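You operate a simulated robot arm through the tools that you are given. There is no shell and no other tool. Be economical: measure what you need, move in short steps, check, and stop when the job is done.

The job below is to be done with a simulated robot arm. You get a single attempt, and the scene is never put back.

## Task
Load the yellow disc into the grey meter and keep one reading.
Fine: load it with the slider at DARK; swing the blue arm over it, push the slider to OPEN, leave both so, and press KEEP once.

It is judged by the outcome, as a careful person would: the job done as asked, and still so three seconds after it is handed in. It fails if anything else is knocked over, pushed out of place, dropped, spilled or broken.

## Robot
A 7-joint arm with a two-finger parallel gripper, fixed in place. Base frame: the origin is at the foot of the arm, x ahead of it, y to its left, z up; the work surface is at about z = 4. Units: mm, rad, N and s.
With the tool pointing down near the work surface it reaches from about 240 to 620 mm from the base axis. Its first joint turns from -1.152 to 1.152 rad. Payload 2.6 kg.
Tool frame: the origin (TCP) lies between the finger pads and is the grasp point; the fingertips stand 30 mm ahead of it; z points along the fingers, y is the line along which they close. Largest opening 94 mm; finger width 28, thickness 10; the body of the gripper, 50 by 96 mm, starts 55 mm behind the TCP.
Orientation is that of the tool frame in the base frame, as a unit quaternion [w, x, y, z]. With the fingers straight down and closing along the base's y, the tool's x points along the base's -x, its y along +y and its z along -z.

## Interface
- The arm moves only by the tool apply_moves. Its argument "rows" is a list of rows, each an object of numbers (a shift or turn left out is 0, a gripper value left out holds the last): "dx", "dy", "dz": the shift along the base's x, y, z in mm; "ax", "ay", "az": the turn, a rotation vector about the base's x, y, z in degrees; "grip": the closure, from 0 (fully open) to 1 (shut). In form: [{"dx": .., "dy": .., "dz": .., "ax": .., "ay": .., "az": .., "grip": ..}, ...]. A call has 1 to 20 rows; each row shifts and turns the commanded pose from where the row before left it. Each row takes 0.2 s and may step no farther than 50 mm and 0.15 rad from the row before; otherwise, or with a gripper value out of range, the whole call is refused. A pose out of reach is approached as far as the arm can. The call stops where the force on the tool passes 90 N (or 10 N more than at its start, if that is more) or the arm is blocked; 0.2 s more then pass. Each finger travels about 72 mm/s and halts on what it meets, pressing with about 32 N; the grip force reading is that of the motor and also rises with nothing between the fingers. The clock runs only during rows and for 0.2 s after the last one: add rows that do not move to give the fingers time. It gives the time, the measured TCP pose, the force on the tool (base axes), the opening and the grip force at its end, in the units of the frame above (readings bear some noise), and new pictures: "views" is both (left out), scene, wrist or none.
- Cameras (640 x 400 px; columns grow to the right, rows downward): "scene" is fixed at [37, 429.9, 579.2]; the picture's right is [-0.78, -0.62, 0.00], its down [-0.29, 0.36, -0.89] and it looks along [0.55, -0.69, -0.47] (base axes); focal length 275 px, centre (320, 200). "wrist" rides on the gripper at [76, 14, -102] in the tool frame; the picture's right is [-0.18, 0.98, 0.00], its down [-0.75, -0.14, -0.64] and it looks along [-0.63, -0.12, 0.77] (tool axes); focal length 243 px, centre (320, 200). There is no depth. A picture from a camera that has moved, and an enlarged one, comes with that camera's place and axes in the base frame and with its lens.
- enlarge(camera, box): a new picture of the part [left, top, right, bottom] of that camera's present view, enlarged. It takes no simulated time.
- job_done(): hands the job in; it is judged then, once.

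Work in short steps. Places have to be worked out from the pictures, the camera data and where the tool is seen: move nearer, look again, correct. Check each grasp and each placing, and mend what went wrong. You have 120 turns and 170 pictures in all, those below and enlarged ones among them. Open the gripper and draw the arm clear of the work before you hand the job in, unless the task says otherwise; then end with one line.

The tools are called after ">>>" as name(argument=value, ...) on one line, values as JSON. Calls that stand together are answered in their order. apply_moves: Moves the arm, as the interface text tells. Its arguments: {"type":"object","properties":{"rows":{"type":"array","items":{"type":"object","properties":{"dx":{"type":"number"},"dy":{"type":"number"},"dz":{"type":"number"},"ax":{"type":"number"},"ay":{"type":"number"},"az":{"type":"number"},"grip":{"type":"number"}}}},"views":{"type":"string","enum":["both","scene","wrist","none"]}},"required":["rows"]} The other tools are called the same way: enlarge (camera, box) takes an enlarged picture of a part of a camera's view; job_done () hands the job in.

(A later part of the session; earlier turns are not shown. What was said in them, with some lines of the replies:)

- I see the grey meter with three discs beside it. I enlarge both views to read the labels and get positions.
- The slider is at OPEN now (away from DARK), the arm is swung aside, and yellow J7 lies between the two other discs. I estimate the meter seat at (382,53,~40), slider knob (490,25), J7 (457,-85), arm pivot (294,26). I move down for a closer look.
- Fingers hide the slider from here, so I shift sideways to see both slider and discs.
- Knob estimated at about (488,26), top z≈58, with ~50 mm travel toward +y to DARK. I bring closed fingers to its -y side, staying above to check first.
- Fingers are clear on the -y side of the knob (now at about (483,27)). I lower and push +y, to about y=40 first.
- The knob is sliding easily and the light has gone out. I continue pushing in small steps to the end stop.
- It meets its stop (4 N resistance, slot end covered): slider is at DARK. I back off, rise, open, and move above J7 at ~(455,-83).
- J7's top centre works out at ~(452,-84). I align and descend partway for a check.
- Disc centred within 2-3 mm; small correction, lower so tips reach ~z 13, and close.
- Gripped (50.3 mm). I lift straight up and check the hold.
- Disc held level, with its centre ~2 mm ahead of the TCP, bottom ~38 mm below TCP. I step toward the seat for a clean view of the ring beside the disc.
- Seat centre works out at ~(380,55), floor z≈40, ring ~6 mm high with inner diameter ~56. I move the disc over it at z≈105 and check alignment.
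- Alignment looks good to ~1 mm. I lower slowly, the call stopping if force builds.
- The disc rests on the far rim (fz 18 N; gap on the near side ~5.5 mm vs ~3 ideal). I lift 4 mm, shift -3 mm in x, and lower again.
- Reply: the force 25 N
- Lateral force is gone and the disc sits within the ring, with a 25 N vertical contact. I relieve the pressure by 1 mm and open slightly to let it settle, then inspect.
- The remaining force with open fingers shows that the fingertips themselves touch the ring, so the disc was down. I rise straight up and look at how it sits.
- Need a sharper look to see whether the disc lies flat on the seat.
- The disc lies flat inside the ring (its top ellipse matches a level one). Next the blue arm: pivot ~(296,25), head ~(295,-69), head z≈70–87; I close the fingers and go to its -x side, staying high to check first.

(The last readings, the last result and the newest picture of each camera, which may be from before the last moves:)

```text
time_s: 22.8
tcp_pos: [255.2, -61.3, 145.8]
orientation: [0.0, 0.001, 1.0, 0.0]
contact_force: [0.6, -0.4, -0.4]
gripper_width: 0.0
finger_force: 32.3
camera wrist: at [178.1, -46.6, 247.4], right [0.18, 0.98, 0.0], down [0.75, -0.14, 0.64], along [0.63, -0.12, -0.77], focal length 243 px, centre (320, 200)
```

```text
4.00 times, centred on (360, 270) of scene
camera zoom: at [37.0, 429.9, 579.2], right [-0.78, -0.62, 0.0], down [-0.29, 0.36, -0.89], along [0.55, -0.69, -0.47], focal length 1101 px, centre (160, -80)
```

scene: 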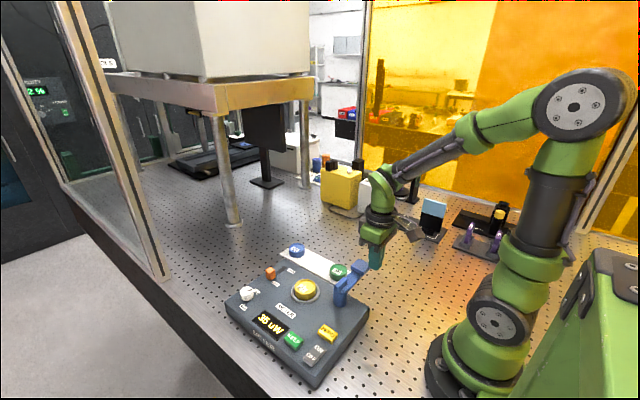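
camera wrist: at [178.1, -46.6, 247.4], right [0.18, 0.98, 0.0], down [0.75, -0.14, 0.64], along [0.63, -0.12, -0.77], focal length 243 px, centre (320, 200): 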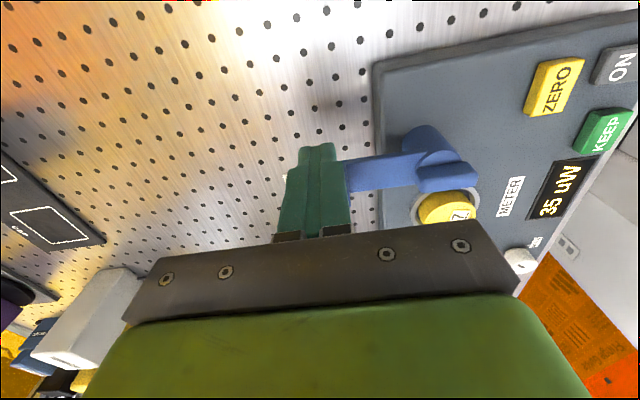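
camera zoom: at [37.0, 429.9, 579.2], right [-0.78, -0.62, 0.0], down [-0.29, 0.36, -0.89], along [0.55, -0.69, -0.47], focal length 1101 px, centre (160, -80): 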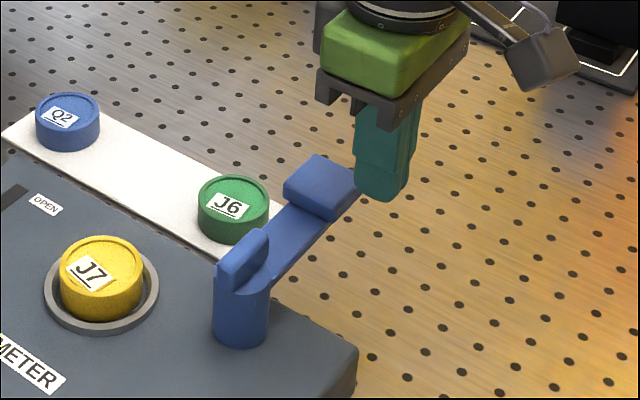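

Fingers sit just behind the head with a small margin. I back off 4 mm, lower to tip z≈74, and nudge +x to make contact.

>>> apply_moves(rows=[{"dx": -4}, {"dz": -21}, {"dz": -21}, {"dx": 6}, {"dx": 6}, {"dx": 6}, {"dx": 6}, {}])

>>> enlarge(camera="scene", box=[300, 220, 420, 320])

```text
time_s: 24.6
tcp_pos: [274.7, -60.4, 103.7]
orientation: [0.001, -0.001, 1.0, -0.001]
contact_force: [0.5, -0.1, 0.3]
gripper_width: 0.1
finger_force: 32.2
camera wrist: at [198.1, -46.8, 205.2], right [0.18, 0.98, 0.0], down [0.75, -0.14, 0.64], along [0.63, -0.12, -0.77], focal length 243 px, centre (320, 200)
```

scene: 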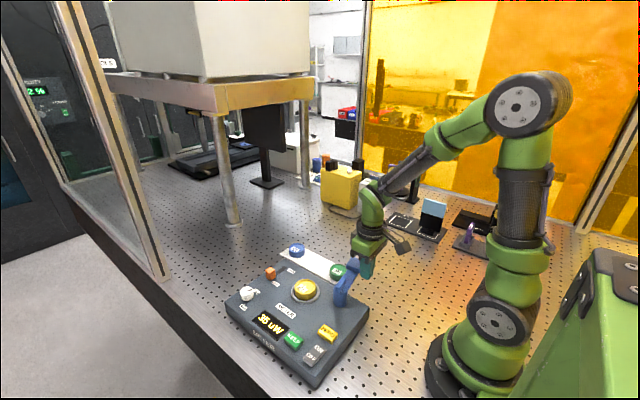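
wrist: 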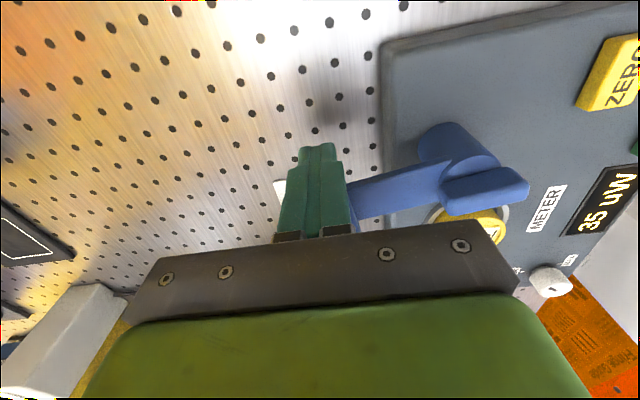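

```text
4.00 times, centred on (360, 270) of scene
camera zoom: at [37.0, 429.9, 579.2], right [-0.78, -0.62, 0.0], down [-0.29, 0.36, -0.89], along [0.55, -0.69, -0.47], focal length 1101 px, centre (160, -80)
```

zoom: 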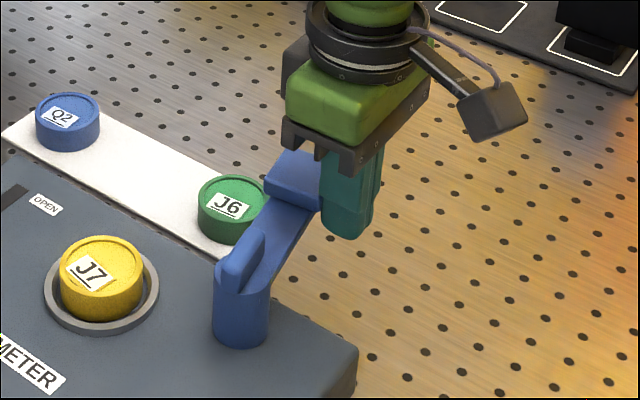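

The arm turns freely with the push. I continue along its arc about the pivot (radius ~86), to finger angle -45°.

>>> apply_moves(rows=[{"dx": 10.1, "dy": 0.1}, {"dx": 11.2, "dy": -0.7}, {"dx": 11.2, "dy": 0.7}, {"dx": 11.1, "dy": 2.2}, {"dx": 10.6, "dy": 3.6}, {"dx": 10.1, "dy": 5}, {"dx": 9.4, "dy": 6.3}, {"dx": 8.4, "dy": 7.4}, {}])

>>> enlarge(camera="scene", box=[270, 220, 390, 320])

```text
time_s: 26.6
tcp_pos: [356.5, -35.9, 104.6]
orientation: [0.0, 0.0, 1.0, 0.0]
contact_force: [-0.2, -0.4, 0.2]
gripper_width: 0.0
finger_force: 32.2
camera wrist: at [280.3, -22.2, 205.6], right [0.18, 0.98, 0.0], down [0.75, -0.14, 0.64], along [0.63, -0.12, -0.77], focal length 243 px, centre (320, 200)
```

scene: 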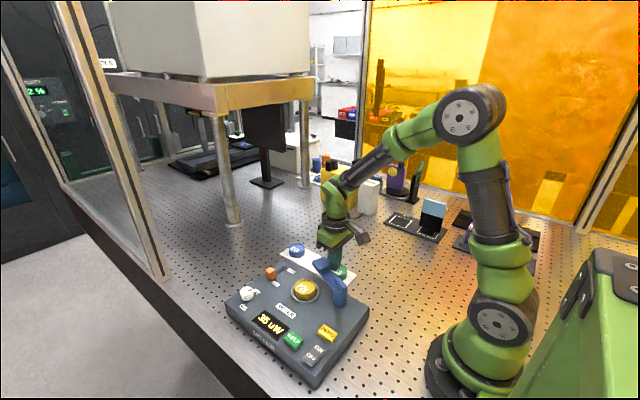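
wrist: 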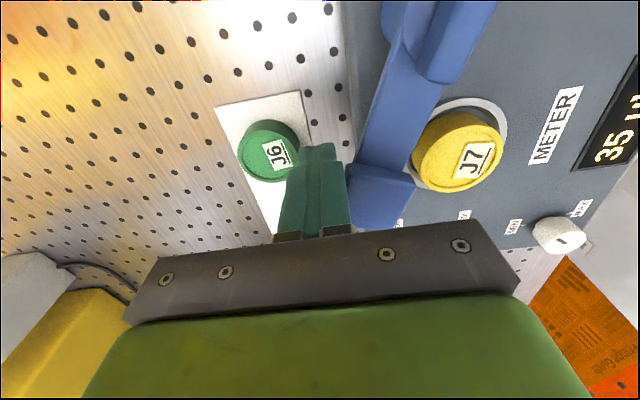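

```text
4.00 times, centred on (330, 270) of scene
camera zoom: at [37.0, 429.9, 579.2], right [-0.78, -0.62, 0.0], down [-0.29, 0.36, -0.89], along [0.55, -0.69, -0.47], focal length 1101 px, centre (280, -80)
```

zoom: 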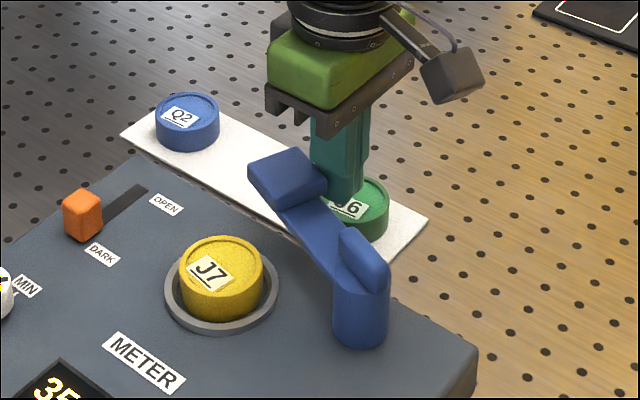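

The arm swings cleanly and the fingers stay behind it. I advance carefully to where the head's edge just comes over the disc and check the clearance.

>>> apply_moves(rows=[{"dx": 3.9, "dy": 4.3}, {"dx": 3.8, "dy": 4.2}, {"dx": 3.2, "dy": 4.7}, {"dx": 3.1, "dy": 4.7}, {"dx": 1.7, "dy": 3.3}, {}])

>>> enlarge(camera="scene", box=[270, 230, 366, 310])

```text
time_s: 28.0
tcp_pos: [371.2, -14.9, 103.3]
orientation: [-0.001, 0.0, 1.0, 0.0]
contact_force: [-0.7, -0.1, -0.1]
gripper_width: 0.1
finger_force: 32.0
camera wrist: at [295.9, -0.7, 205.4], right [0.18, 0.98, 0.0], down [0.75, -0.14, 0.64], along [0.63, -0.12, -0.77], focal length 243 px, centre (320, 200)
```

scene: 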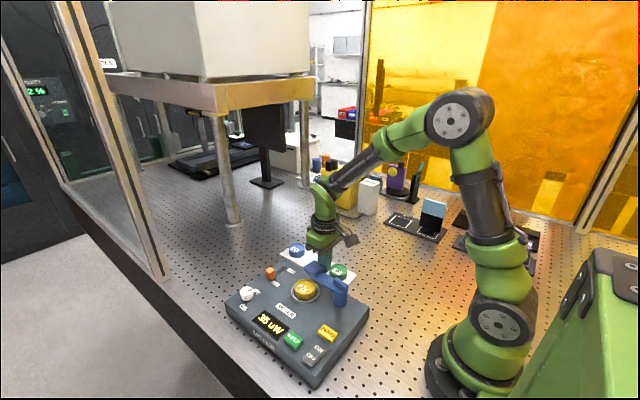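
wrist: 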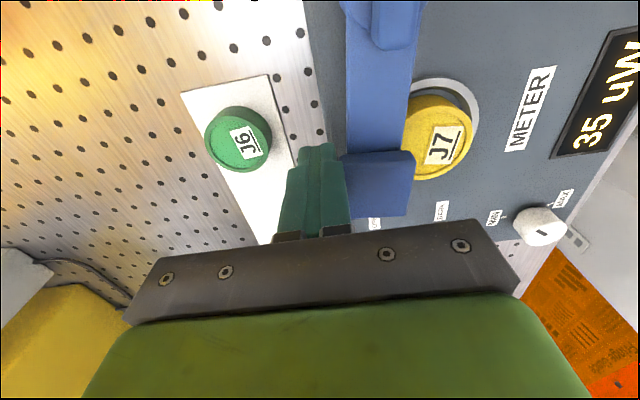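

```text
5.00 times, centred on (318, 270) of scene
camera zoom: at [37.0, 429.9, 579.2], right [-0.78, -0.62, 0.0], down [-0.29, 0.36, -0.89], along [0.55, -0.69, -0.47], focal length 1377 px, centre (330, -150)
```

zoom: 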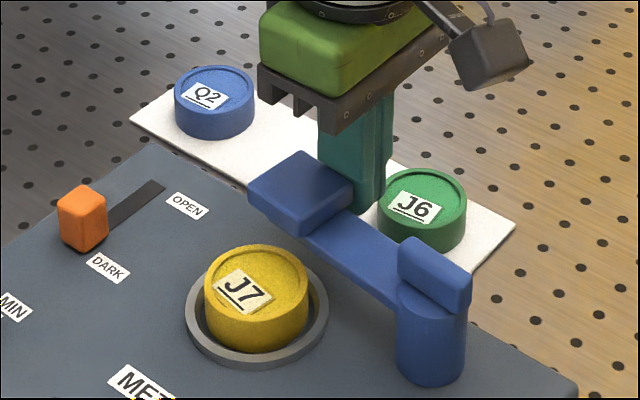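

Still no resistance. I keep pushing in short steps, watching the force for any contact with the disc.

>>> apply_moves(rows=[{"dx": 2.3, "dy": 4}, {"dx": 2.2, "dy": 4}, {"dx": 1.5, "dy": 4.2}, {"dx": 1.5, "dy": 4.2}, {}])

>>> enlarge(camera="scene", box=[270, 230, 366, 310])

```text
time_s: 29.2
tcp_pos: [379.9, 1.4, 104.2]
orientation: [0.0, 0.0, 1.0, 0.0]
contact_force: [-0.4, -0.7, -0.4]
gripper_width: 0.0
finger_force: 32.1
camera wrist: at [303.2, 15.6, 205.4], right [0.18, 0.98, 0.0], down [0.75, -0.14, 0.64], along [0.63, -0.12, -0.77], focal length 243 px, centre (320, 200)
```

scene: 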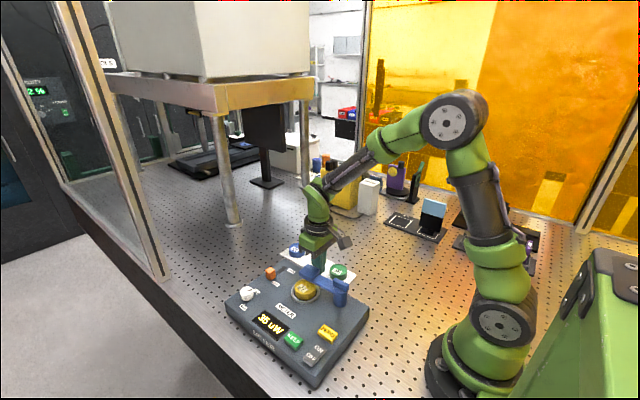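
wrist: 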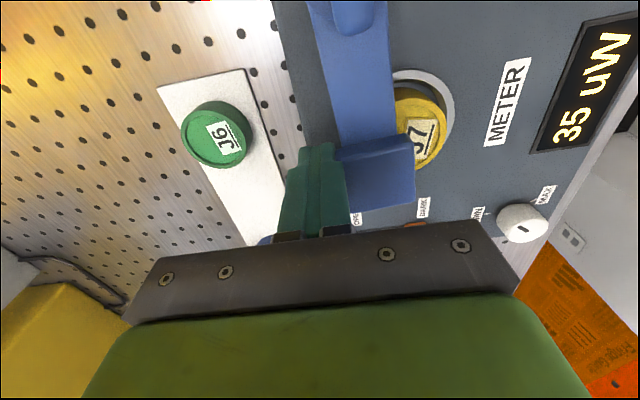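

```text
5.00 times, centred on (318, 270) of scene
camera zoom: at [37.0, 429.9, 579.2], right [-0.78, -0.62, 0.0], down [-0.29, 0.36, -0.89], along [0.55, -0.69, -0.47], focal length 1377 px, centre (330, -150)
```

zoom: 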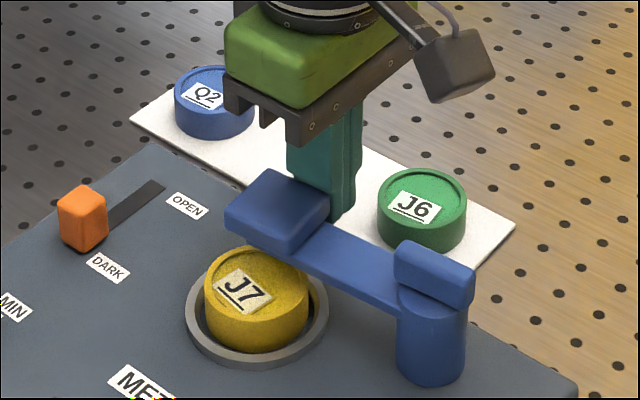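

The head passes over the disc without touching it. I continue ~20 mm more toward the seat centre.

>>> apply_moves(rows=[{"dx": 0.6, "dy": 4}, {"dx": 0.5, "dy": 4}, {"dx": 0.3, "dy": 4}, {"dx": 0.2, "dy": 4}, {"dy": 3}, {}])

>>> enlarge(camera="scene", box=[270, 230, 366, 310])

```text
time_s: 30.6
tcp_pos: [380.0, 20.6, 105.2]
orientation: [0.0, 0.0, 1.0, 0.001]
contact_force: [-0.3, -4.6, 2.1]
gripper_width: 0.0
finger_force: 32.0
camera wrist: at [304.7, 34.4, 205.7], right [0.18, 0.98, 0.0], down [0.75, -0.14, 0.64], along [0.63, -0.12, -0.77], focal length 243 px, centre (320, 200)
```

scene: 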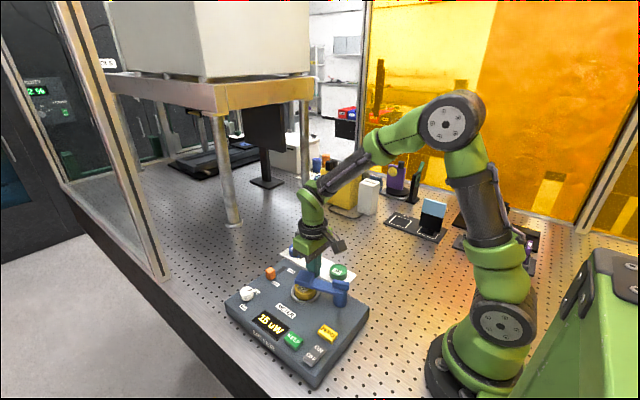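
wrist: 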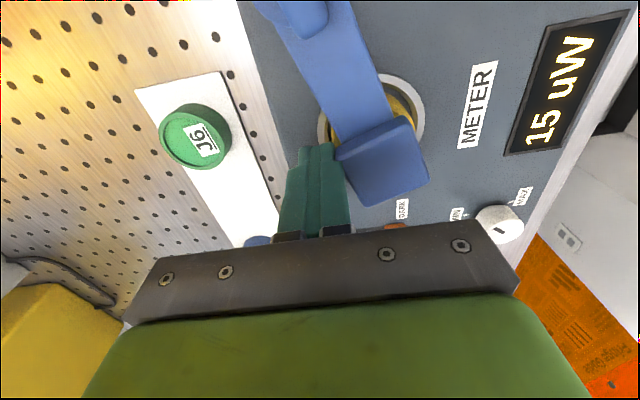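

```text
5.00 times, centred on (318, 270) of scene
camera zoom: at [37.0, 429.9, 579.2], right [-0.78, -0.62, 0.0], down [-0.29, 0.36, -0.89], along [0.55, -0.69, -0.47], focal length 1377 px, centre (330, -150)
```

zoom: 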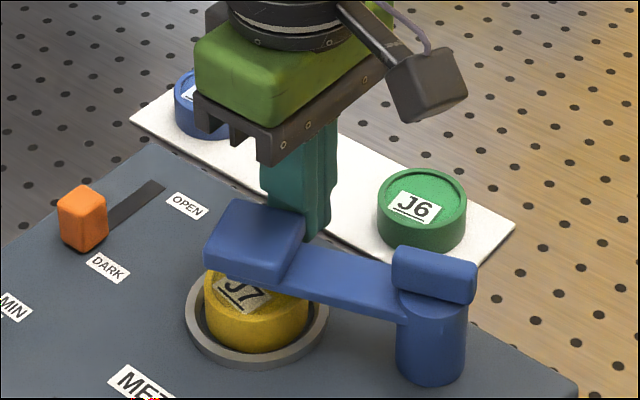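

Display changed to 15 µW, a light -y reaction force appeared, and the head works out near (382,53): it seems at its stop. I push 3 mm more gently to confirm.

>>> apply_moves(rows=[{"dy": 1.5}, {"dy": 1.5}, {}], views="none")

>>> enlarge(camera="scene", box=[270, 230, 366, 310])

```text
time_s: 31.4
tcp_pos: [379.8, 19.8, 104.5]
orientation: [0.0, 0.001, 1.0, -0.002]
contact_force: [-6.1, -24.5, 8.4]
gripper_width: 0.0
finger_force: 32.3
```

```text
5.00 times, centred on (318, 270) of scene
camera zoom: at [36.9, 429.9, 579.2], right [-0.78, -0.62, 0.0], down [-0.29, 0.36, -0.89], along [0.55, -0.69, -0.47], focal length 1377 px, centre (330, -150)
```

zoom: 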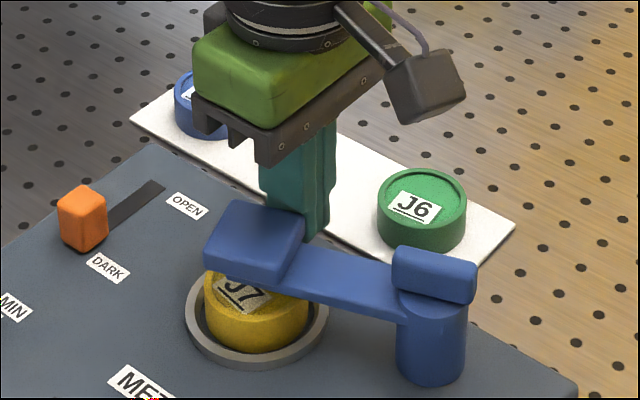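

Firm stop confirmed. I back off, rise, and go round to the +y side of the slider knob.

>>> apply_moves(rows=[{"dy": -12}, {"dz": 40}, {"dz": 40}, {"dx": 35, "dy": 30}, {"dx": 35, "dy": 30}, {"dx": 34, "dy": 30}, {"dz": -35}, {}])

>>> enlarge(camera="scene", box=[230, 210, 350, 310])

```text
time_s: 33.2
tcp_pos: [485.3, 101.5, 149.6]
orientation: [0.0, -0.001, 1.0, -0.001]
contact_force: [0.8, -0.5, 0.1]
gripper_width: 0.0
finger_force: 31.5
camera wrist: at [408.6, 115.5, 250.3], right [0.18, 0.98, 0.0], down [0.75, -0.14, 0.64], along [0.63, -0.12, -0.77], focal length 243 px, centre (320, 200)
```

scene: 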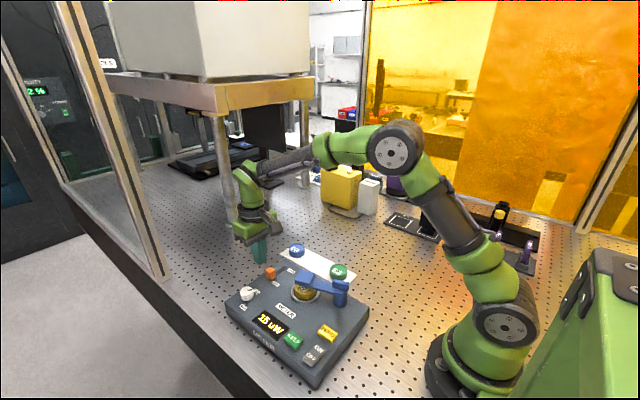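
wrist: 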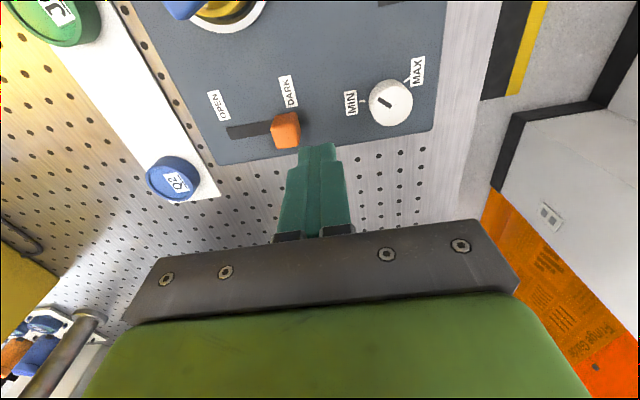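

```text
4.00 times, centred on (290, 260) of scene
camera zoom: at [37.0, 429.9, 579.2], right [-0.78, -0.62, 0.0], down [-0.29, 0.36, -0.89], along [0.55, -0.69, -0.47], focal length 1101 px, centre (440, -40)
```

zoom: 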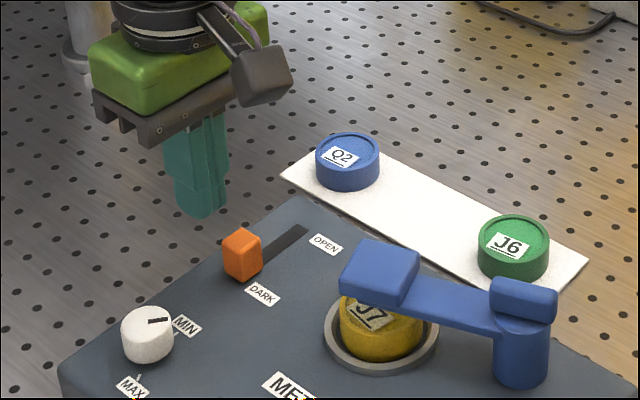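

Fingers are clear between the knob (y≈74) and the white dial. I lower and push the knob toward -y.

>>> apply_moves(rows=[{"dx": -4, "dz": -36}, {"dz": -36}, {}, {"dy": -7}, {"dy": -7}, {"dy": -7}, {"dy": -7}, {"dy": -7}, {"dy": -7}, {"dy": -6}, {}], views="wrist")

>>> enlarge(camera="scene", box=[230, 210, 350, 310])

```text
time_s: 35.6
tcp_pos: [479.7, 53.4, 77.6]
orientation: [0.0, -0.001, 1.0, 0.0]
contact_force: [-0.3, 0.8, 0.5]
gripper_width: 0.0
finger_force: 32.4
camera wrist: at [404.7, 67.2, 178.5], right [0.18, 0.98, 0.0], down [0.75, -0.14, 0.64], along [0.63, -0.12, -0.77], focal length 243 px, centre (320, 200)
```

wrist: 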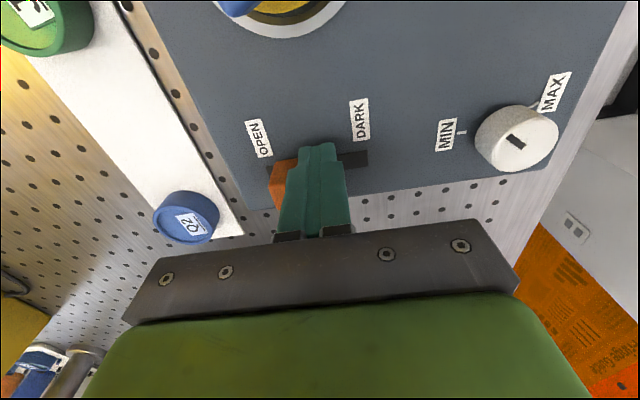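

```text
4.00 times, centred on (290, 260) of scene
camera zoom: at [37.0, 429.9, 579.2], right [-0.78, -0.62, 0.0], down [-0.29, 0.36, -0.89], along [0.55, -0.69, -0.47], focal length 1101 px, centre (440, -40)
```

zoom: 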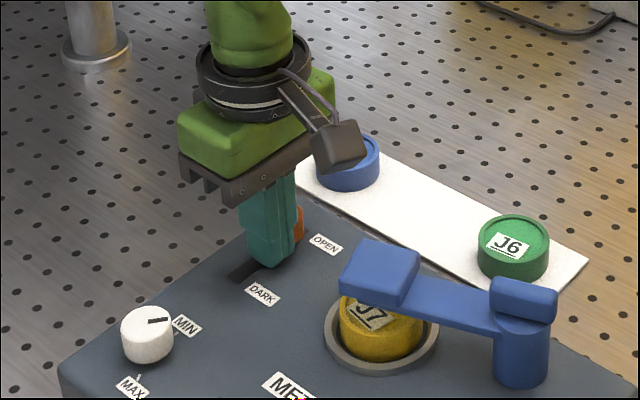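

The knob is moving toward OPEN. I finish in small steps until the stop resists.

>>> apply_moves(rows=[{"dy": -3}, {"dy": -3}, {"dy": -2}, {"dy": -2}, {"dy": -1}, {}], views="wrist")

```text
time_s: 37.0
tcp_pos: [480.2, 45.4, 77.2]
orientation: [0.0, -0.001, 1.0, 0.002]
contact_force: [1.8, 21.2, 1.0]
gripper_width: 0.0
finger_force: 31.4
camera wrist: at [404.9, 58.9, 178.6], right [0.18, 0.98, 0.01], down [0.75, -0.14, 0.64], along [0.63, -0.11, -0.77], focal length 243 px, centre (320, 200)
```

wrist: 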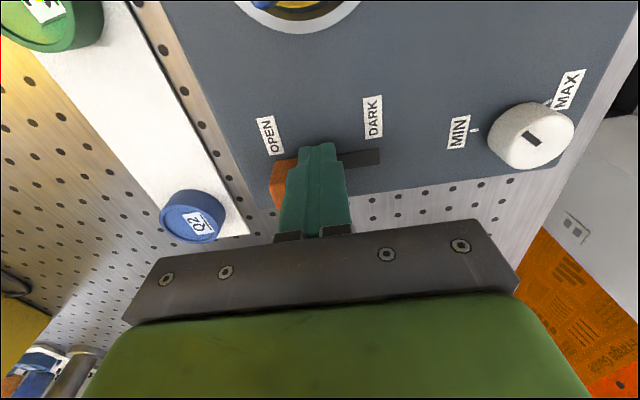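

Slider is at its OPEN stop (21 N). I back off, rise, and travel high to near KEEP, estimated at ~(308,173).

>>> apply_moves(rows=[{"dy": 10}, {"dz": 40}, {"dz": 45}, {"dx": -40, "dy": 16}, {"dx": -40, "dy": 16}, {"dx": -40, "dy": 16}, {"dx": -40, "dy": 16}, {"dx": -20, "dy": 10}, {}])

>>> enlarge(camera="scene", box=[220, 240, 380, 380])

```text
time_s: 39.0
tcp_pos: [301.4, 126.4, 162.4]
orientation: [0.0, 0.0, 1.0, 0.0]
contact_force: [0.4, -0.1, 0.4]
gripper_width: 0.0
finger_force: 32.2
camera wrist: at [225.2, 140.3, 264.0], right [0.18, 0.98, 0.0], down [0.75, -0.14, 0.64], along [0.63, -0.12, -0.77], focal length 243 px, centre (320, 200)
```

scene: 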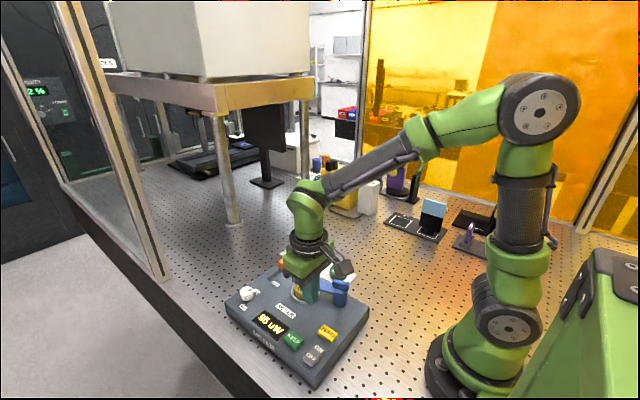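
wrist: 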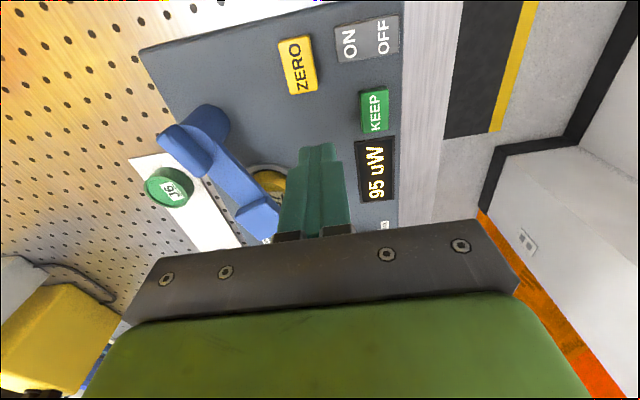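

```text
2.86 times, centred on (300, 310) of scene
camera zoom: at [36.9, 429.9, 579.2], right [-0.78, -0.62, 0.0], down [-0.29, 0.36, -0.89], along [0.55, -0.69, -0.47], focal length 787 px, centre (377, -114)
```

zoom: 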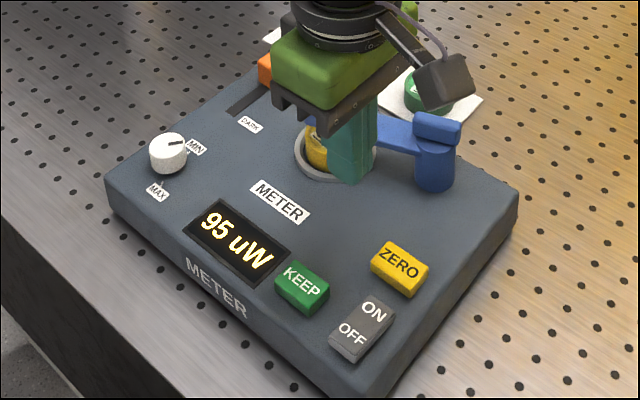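

Display now reads 95 µW. KEEP is at ~(306.7,171.5). I hover just above it and verify before pressing.

>>> apply_moves(rows=[{"dx": 3, "dy": 23, "dz": -10}, {"dx": 3, "dy": 22, "dz": -20}, {"dz": -25}, {}])

>>> enlarge(camera="scene", box=[230, 270, 350, 370])

>>> enlarge(camera="wrist", box=[220, 60, 420, 220])

```text
time_s: 40.0
tcp_pos: [306.6, 172.1, 108.7]
orientation: [0.0, 0.0, 1.0, -0.001]
contact_force: [-0.5, 0.0, 0.9]
gripper_width: 0.0
finger_force: 31.6
camera wrist: at [231.3, 185.6, 208.2], right [0.18, 0.98, 0.0], down [0.75, -0.14, 0.64], along [0.63, -0.12, -0.77], focal length 243 px, centre (320, 200)
```

scene: 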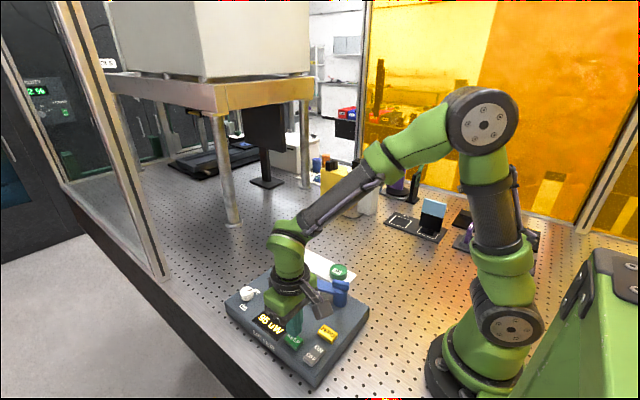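
wrist: 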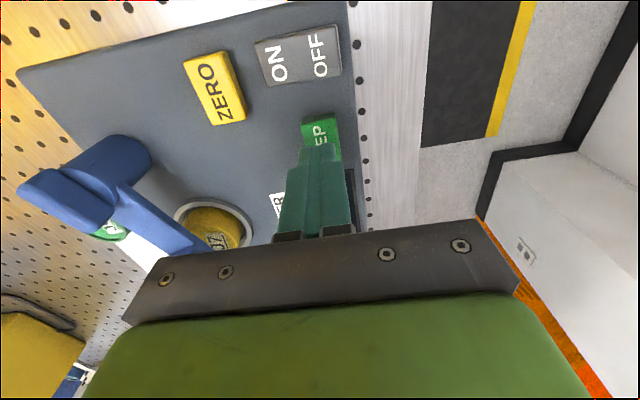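

```text
4.00 times, centred on (290, 320) of scene
camera zoom: at [37.0, 429.9, 579.2], right [-0.78, -0.62, 0.0], down [-0.29, 0.36, -0.89], along [0.55, -0.69, -0.47], focal length 1101 px, centre (440, -280)
```

zoom: 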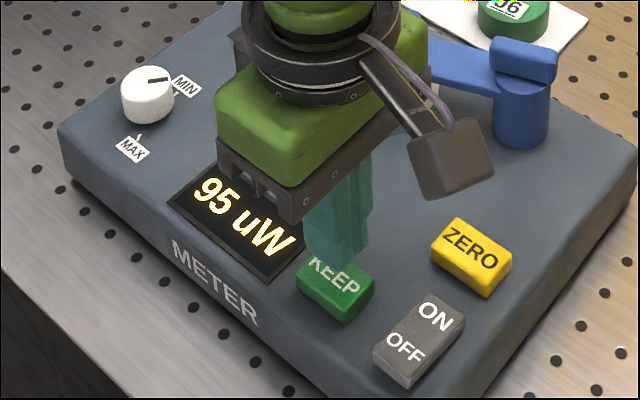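

```text
2.50 times, centred on (320, 140) of wrist
camera zoom: at [231.3, 185.6, 208.2], right [0.18, 0.98, 0.0], down [0.75, -0.14, 0.64], along [0.63, -0.12, -0.77], focal length 606 px, centre (320, 350)
```

zoom: 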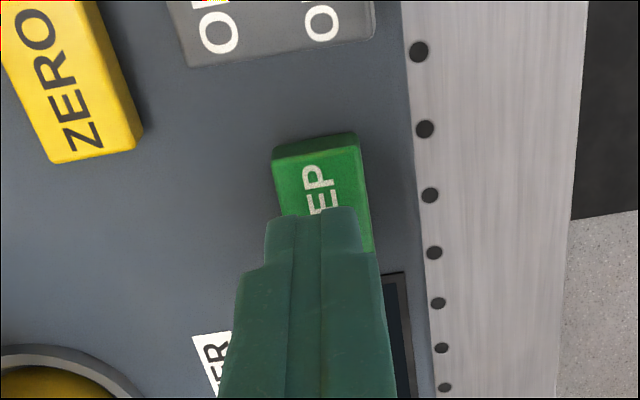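

Fingertips are centred over KEEP (near edge x≈290, centre ~(306,172)). I lower toward the surface and look for contact.

>>> apply_moves(rows=[{"dz": -10}, {"dz": -6}, {"dz": -3}, {"dz": -2}, {"dz": -2}], views="none")

>>> enlarge(camera="scene", box=[230, 270, 350, 370])

```text
time_s: 41.2
tcp_pos: [306.6, 171.4, 84.7]
orientation: [0.0, 0.0, 1.0, 0.001]
contact_force: [-0.5, 1.0, 2.6]
gripper_width: 0.1
finger_force: 31.9
```

```text
4.00 times, centred on (290, 320) of scene
camera zoom: at [37.0, 429.9, 579.2], right [-0.78, -0.62, 0.0], down [-0.29, 0.36, -0.89], along [0.55, -0.69, -0.47], focal length 1101 px, centre (440, -280)
```

zoom: 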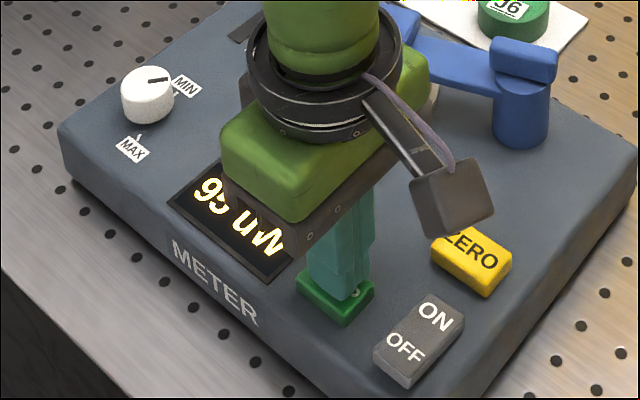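

Contact has just begun (2.6 N). I press steadily further in one stroke.

>>> apply_moves(rows=[{"dz": -1.5}, {"dz": -1.5}, {"dz": -1}], views="none")

>>> enlarge(camera="scene", box=[230, 270, 350, 370])

```text
time_s: 42.0
tcp_pos: [307.5, 171.1, 80.9]
orientation: [0.001, -0.001, 1.0, 0.0]
contact_force: [-4.2, -3.1, 17.2]
gripper_width: 0.0
finger_force: 32.2
```

```text
4.00 times, centred on (290, 320) of scene
camera zoom: at [36.9, 429.8, 579.2], right [-0.78, -0.62, 0.0], down [-0.29, 0.36, -0.89], along [0.55, -0.69, -0.47], focal length 1101 px, centre (440, -280)
```

zoom: 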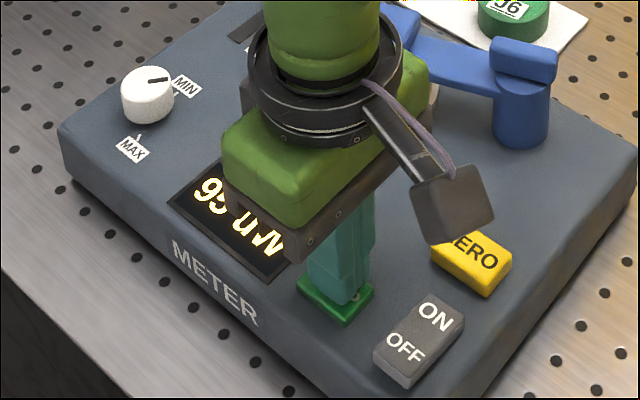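

The button went down ~3-4 mm and force reached 17 N. One more millimetre to be sure it is bottomed, still the same stroke.

>>> apply_moves(rows=[{"dz": -1}], views="none")

```text
time_s: 42.4
tcp_pos: [308.1, 171.2, 80.0]
orientation: [0.001, 0.0, 1.0, 0.0]
contact_force: [-5.3, -5.5, 23.4]
gripper_width: 0.0
finger_force: 32.0
```

Force grows only gradually (spring-like), so I continue the same stroke until it stiffens.

>>> apply_moves(rows=[{"dz": -1}, {"dz": -1}], views="none")

>>> enlarge(camera="scene", box=[230, 270, 350, 370])

```text
time_s: 43.0
tcp_pos: [307.4, 171.3, 78.4]
orientation: [0.001, 0.0, 1.0, 0.001]
contact_force: [-10.8, -6.2, 35.6]
gripper_width: 0.0
finger_force: 32.1
```

```text
4.00 times, centred on (290, 320) of scene
camera zoom: at [36.8, 429.8, 579.3], right [-0.78, -0.62, 0.0], down [-0.29, 0.36, -0.89], along [0.55, -0.69, -0.47], focal length 1101 px, centre (440, -280)
```

zoom: 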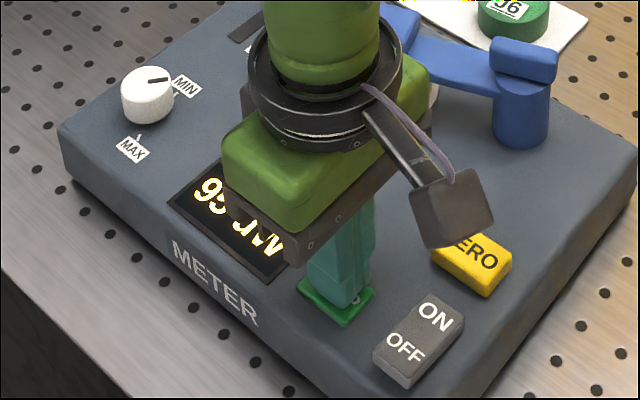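

The button is well down at 36 N. I release straight up and check the display for a kept indication.

>>> apply_moves(rows=[{"dz": 15}, {"dz": 40}, {"dz": 40}, {"dx": 0, "dy": -40}, {"dy": -40}, {}])

>>> enlarge(camera="scene", box=[220, 240, 380, 380])

```text
time_s: 44.4
tcp_pos: [308.0, 90.1, 171.1]
orientation: [0.0, 0.0, 1.0, 0.001]
contact_force: [0.4, 0.1, 0.4]
gripper_width: 0.0
finger_force: 32.0
camera wrist: at [230.9, 104.2, 272.7], right [0.18, 0.98, 0.0], down [0.75, -0.14, 0.64], along [0.63, -0.12, -0.77], focal length 243 px, centre (320, 200)
```

scene: 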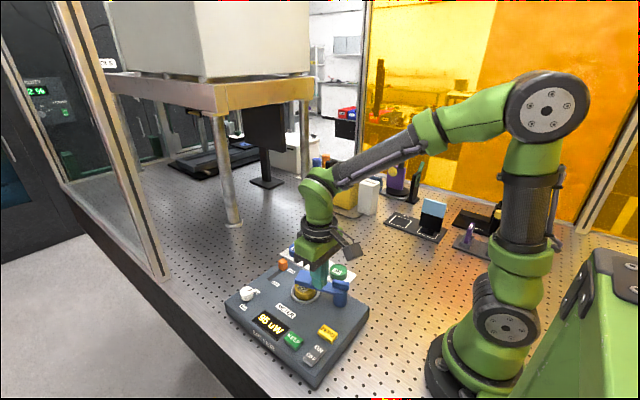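
wrist: 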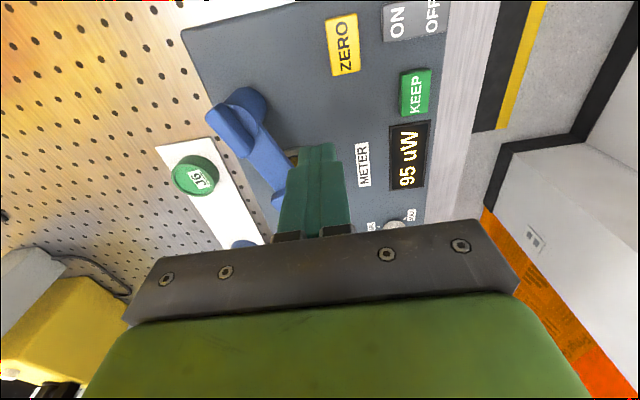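

```text
2.86 times, centred on (300, 310) of scene
camera zoom: at [37.0, 429.9, 579.2], right [-0.78, -0.62, 0.0], down [-0.29, 0.36, -0.89], along [0.55, -0.69, -0.47], focal length 787 px, centre (377, -114)
```

zoom: 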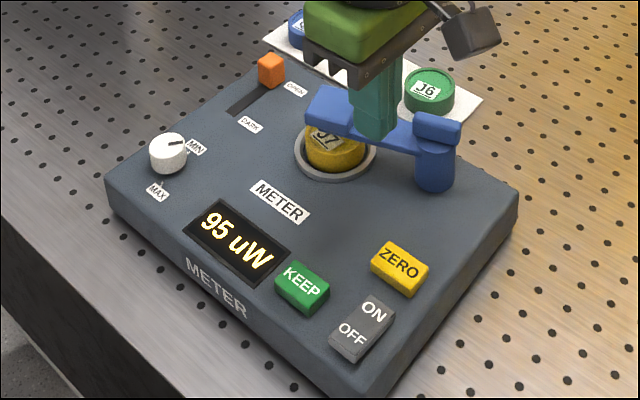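

The button sprang back. I zoom on the display and button for any "kept" mark, and check arm, disc, slider.

>>> apply_moves(rows=[{"dx": -15, "dy": -40, "dz": 40}, {"dx": -10, "dy": -40, "dz": 30}, {"dy": -40}, {"grip": 0}, {}, {}, {}], views="wrist")

>>> enlarge(camera="scene", box=[245, 300, 325, 355])

>>> enlarge(camera="scene", box=[250, 235, 370, 320])

```text
refused: row 1 steps farther than a row can; nothing moved
```

```text
7.27 times, centred on (285, 328) of scene
camera zoom: at [37.0, 429.9, 579.2], right [-0.78, -0.62, 0.0], down [-0.29, 0.36, -0.89], along [0.55, -0.69, -0.47], focal length 2002 px, centre (574, -727)
```

zoom: 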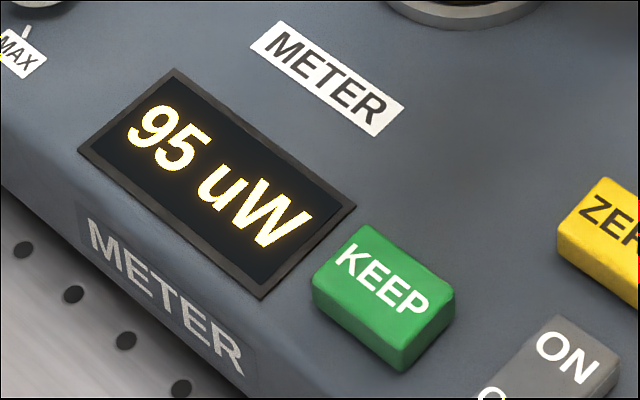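

```text
4.71 times, centred on (310, 278) of scene
camera zoom: at [37.0, 429.9, 579.2], right [-0.78, -0.62, 0.0], down [-0.29, 0.36, -0.89], along [0.55, -0.69, -0.47], focal length 1296 px, centre (367, -165)
```

zoom: 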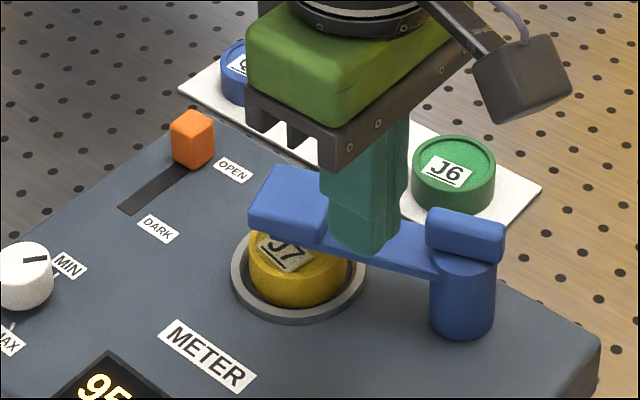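

Disc in the seat, head over it, slider at OPEN, and the button bottomed (force rose at the same rate as against rigid stops) before springing back. I don't press again. I withdraw upward and open the gripper.

>>> apply_moves(rows=[{"dz": 45}, {"dz": 45}, {"dy": -35, "dz": 25}, {"dy": -35, "dz": 25}, {"grip": 0}, {}, {}, {}, {}])

>>> enlarge(camera="scene", box=[215, 230, 385, 390])

>>> enlarge(camera="wrist", box=[240, 0, 460, 180])

```text
time_s: 46.4
tcp_pos: [306.7, 20.8, 311.6]
orientation: [-0.001, 0.001, 1.0, 0.0]
contact_force: [0.6, -0.1, 0.3]
gripper_width: 94.1
finger_force: 0.2
camera wrist: at [230.4, 34.1, 412.6], right [0.18, 0.98, 0.0], down [0.75, -0.14, 0.64], along [0.63, -0.12, -0.77], focal length 243 px, centre (320, 200)
```

scene: 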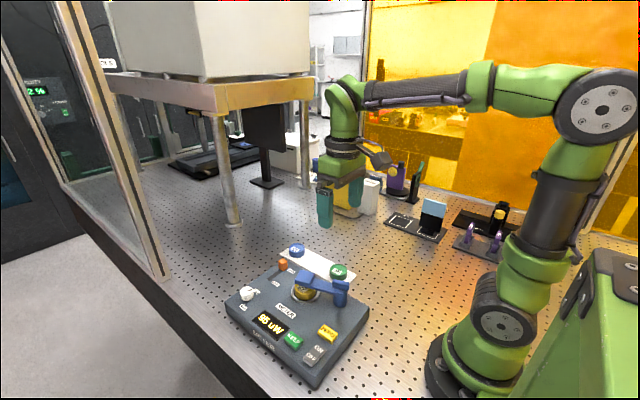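
wrist: 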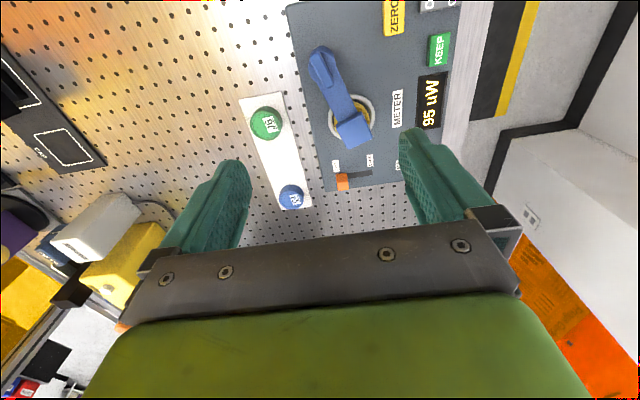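

```text
2.50 times, centred on (300, 310) of scene
camera zoom: at [37.0, 429.9, 579.2], right [-0.78, -0.62, 0.0], down [-0.29, 0.36, -0.89], along [0.55, -0.69, -0.47], focal length 688 px, centre (370, -75)
```

zoom: 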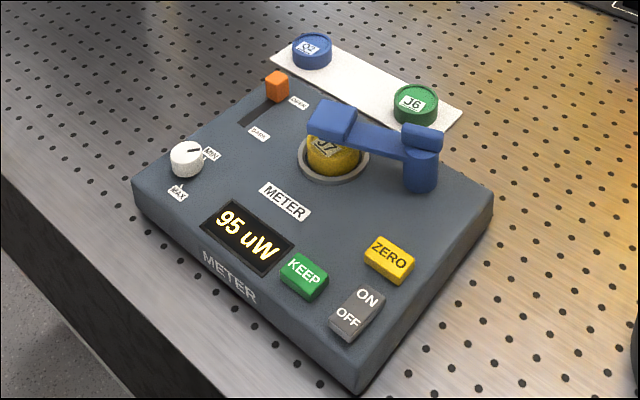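

```text
2.22 times, centred on (350, 90) of wrist
camera zoom: at [230.4, 34.1, 412.6], right [0.18, 0.98, 0.0], down [0.75, -0.14, 0.64], along [0.63, -0.12, -0.77], focal length 539 px, centre (253, 444)
```

zoom: 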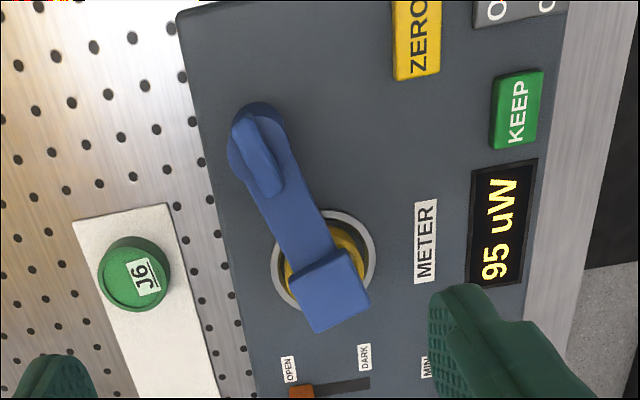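

Everything is as asked: J7 is seated, the arm is over it, the slider is at OPEN, KEEP has been pressed once, and the gripper is open and clear. I hand it in.

>>> job_done()

```text
The job is handed in.
```

The yellow disc J7 was loaded with the slider at DARK, the blue arm is over it at its stop, the slider is at OPEN, and KEEP was pressed once with the display at 95 µW; the meter shows no "kept" mark, so I can't confirm the reading registered.
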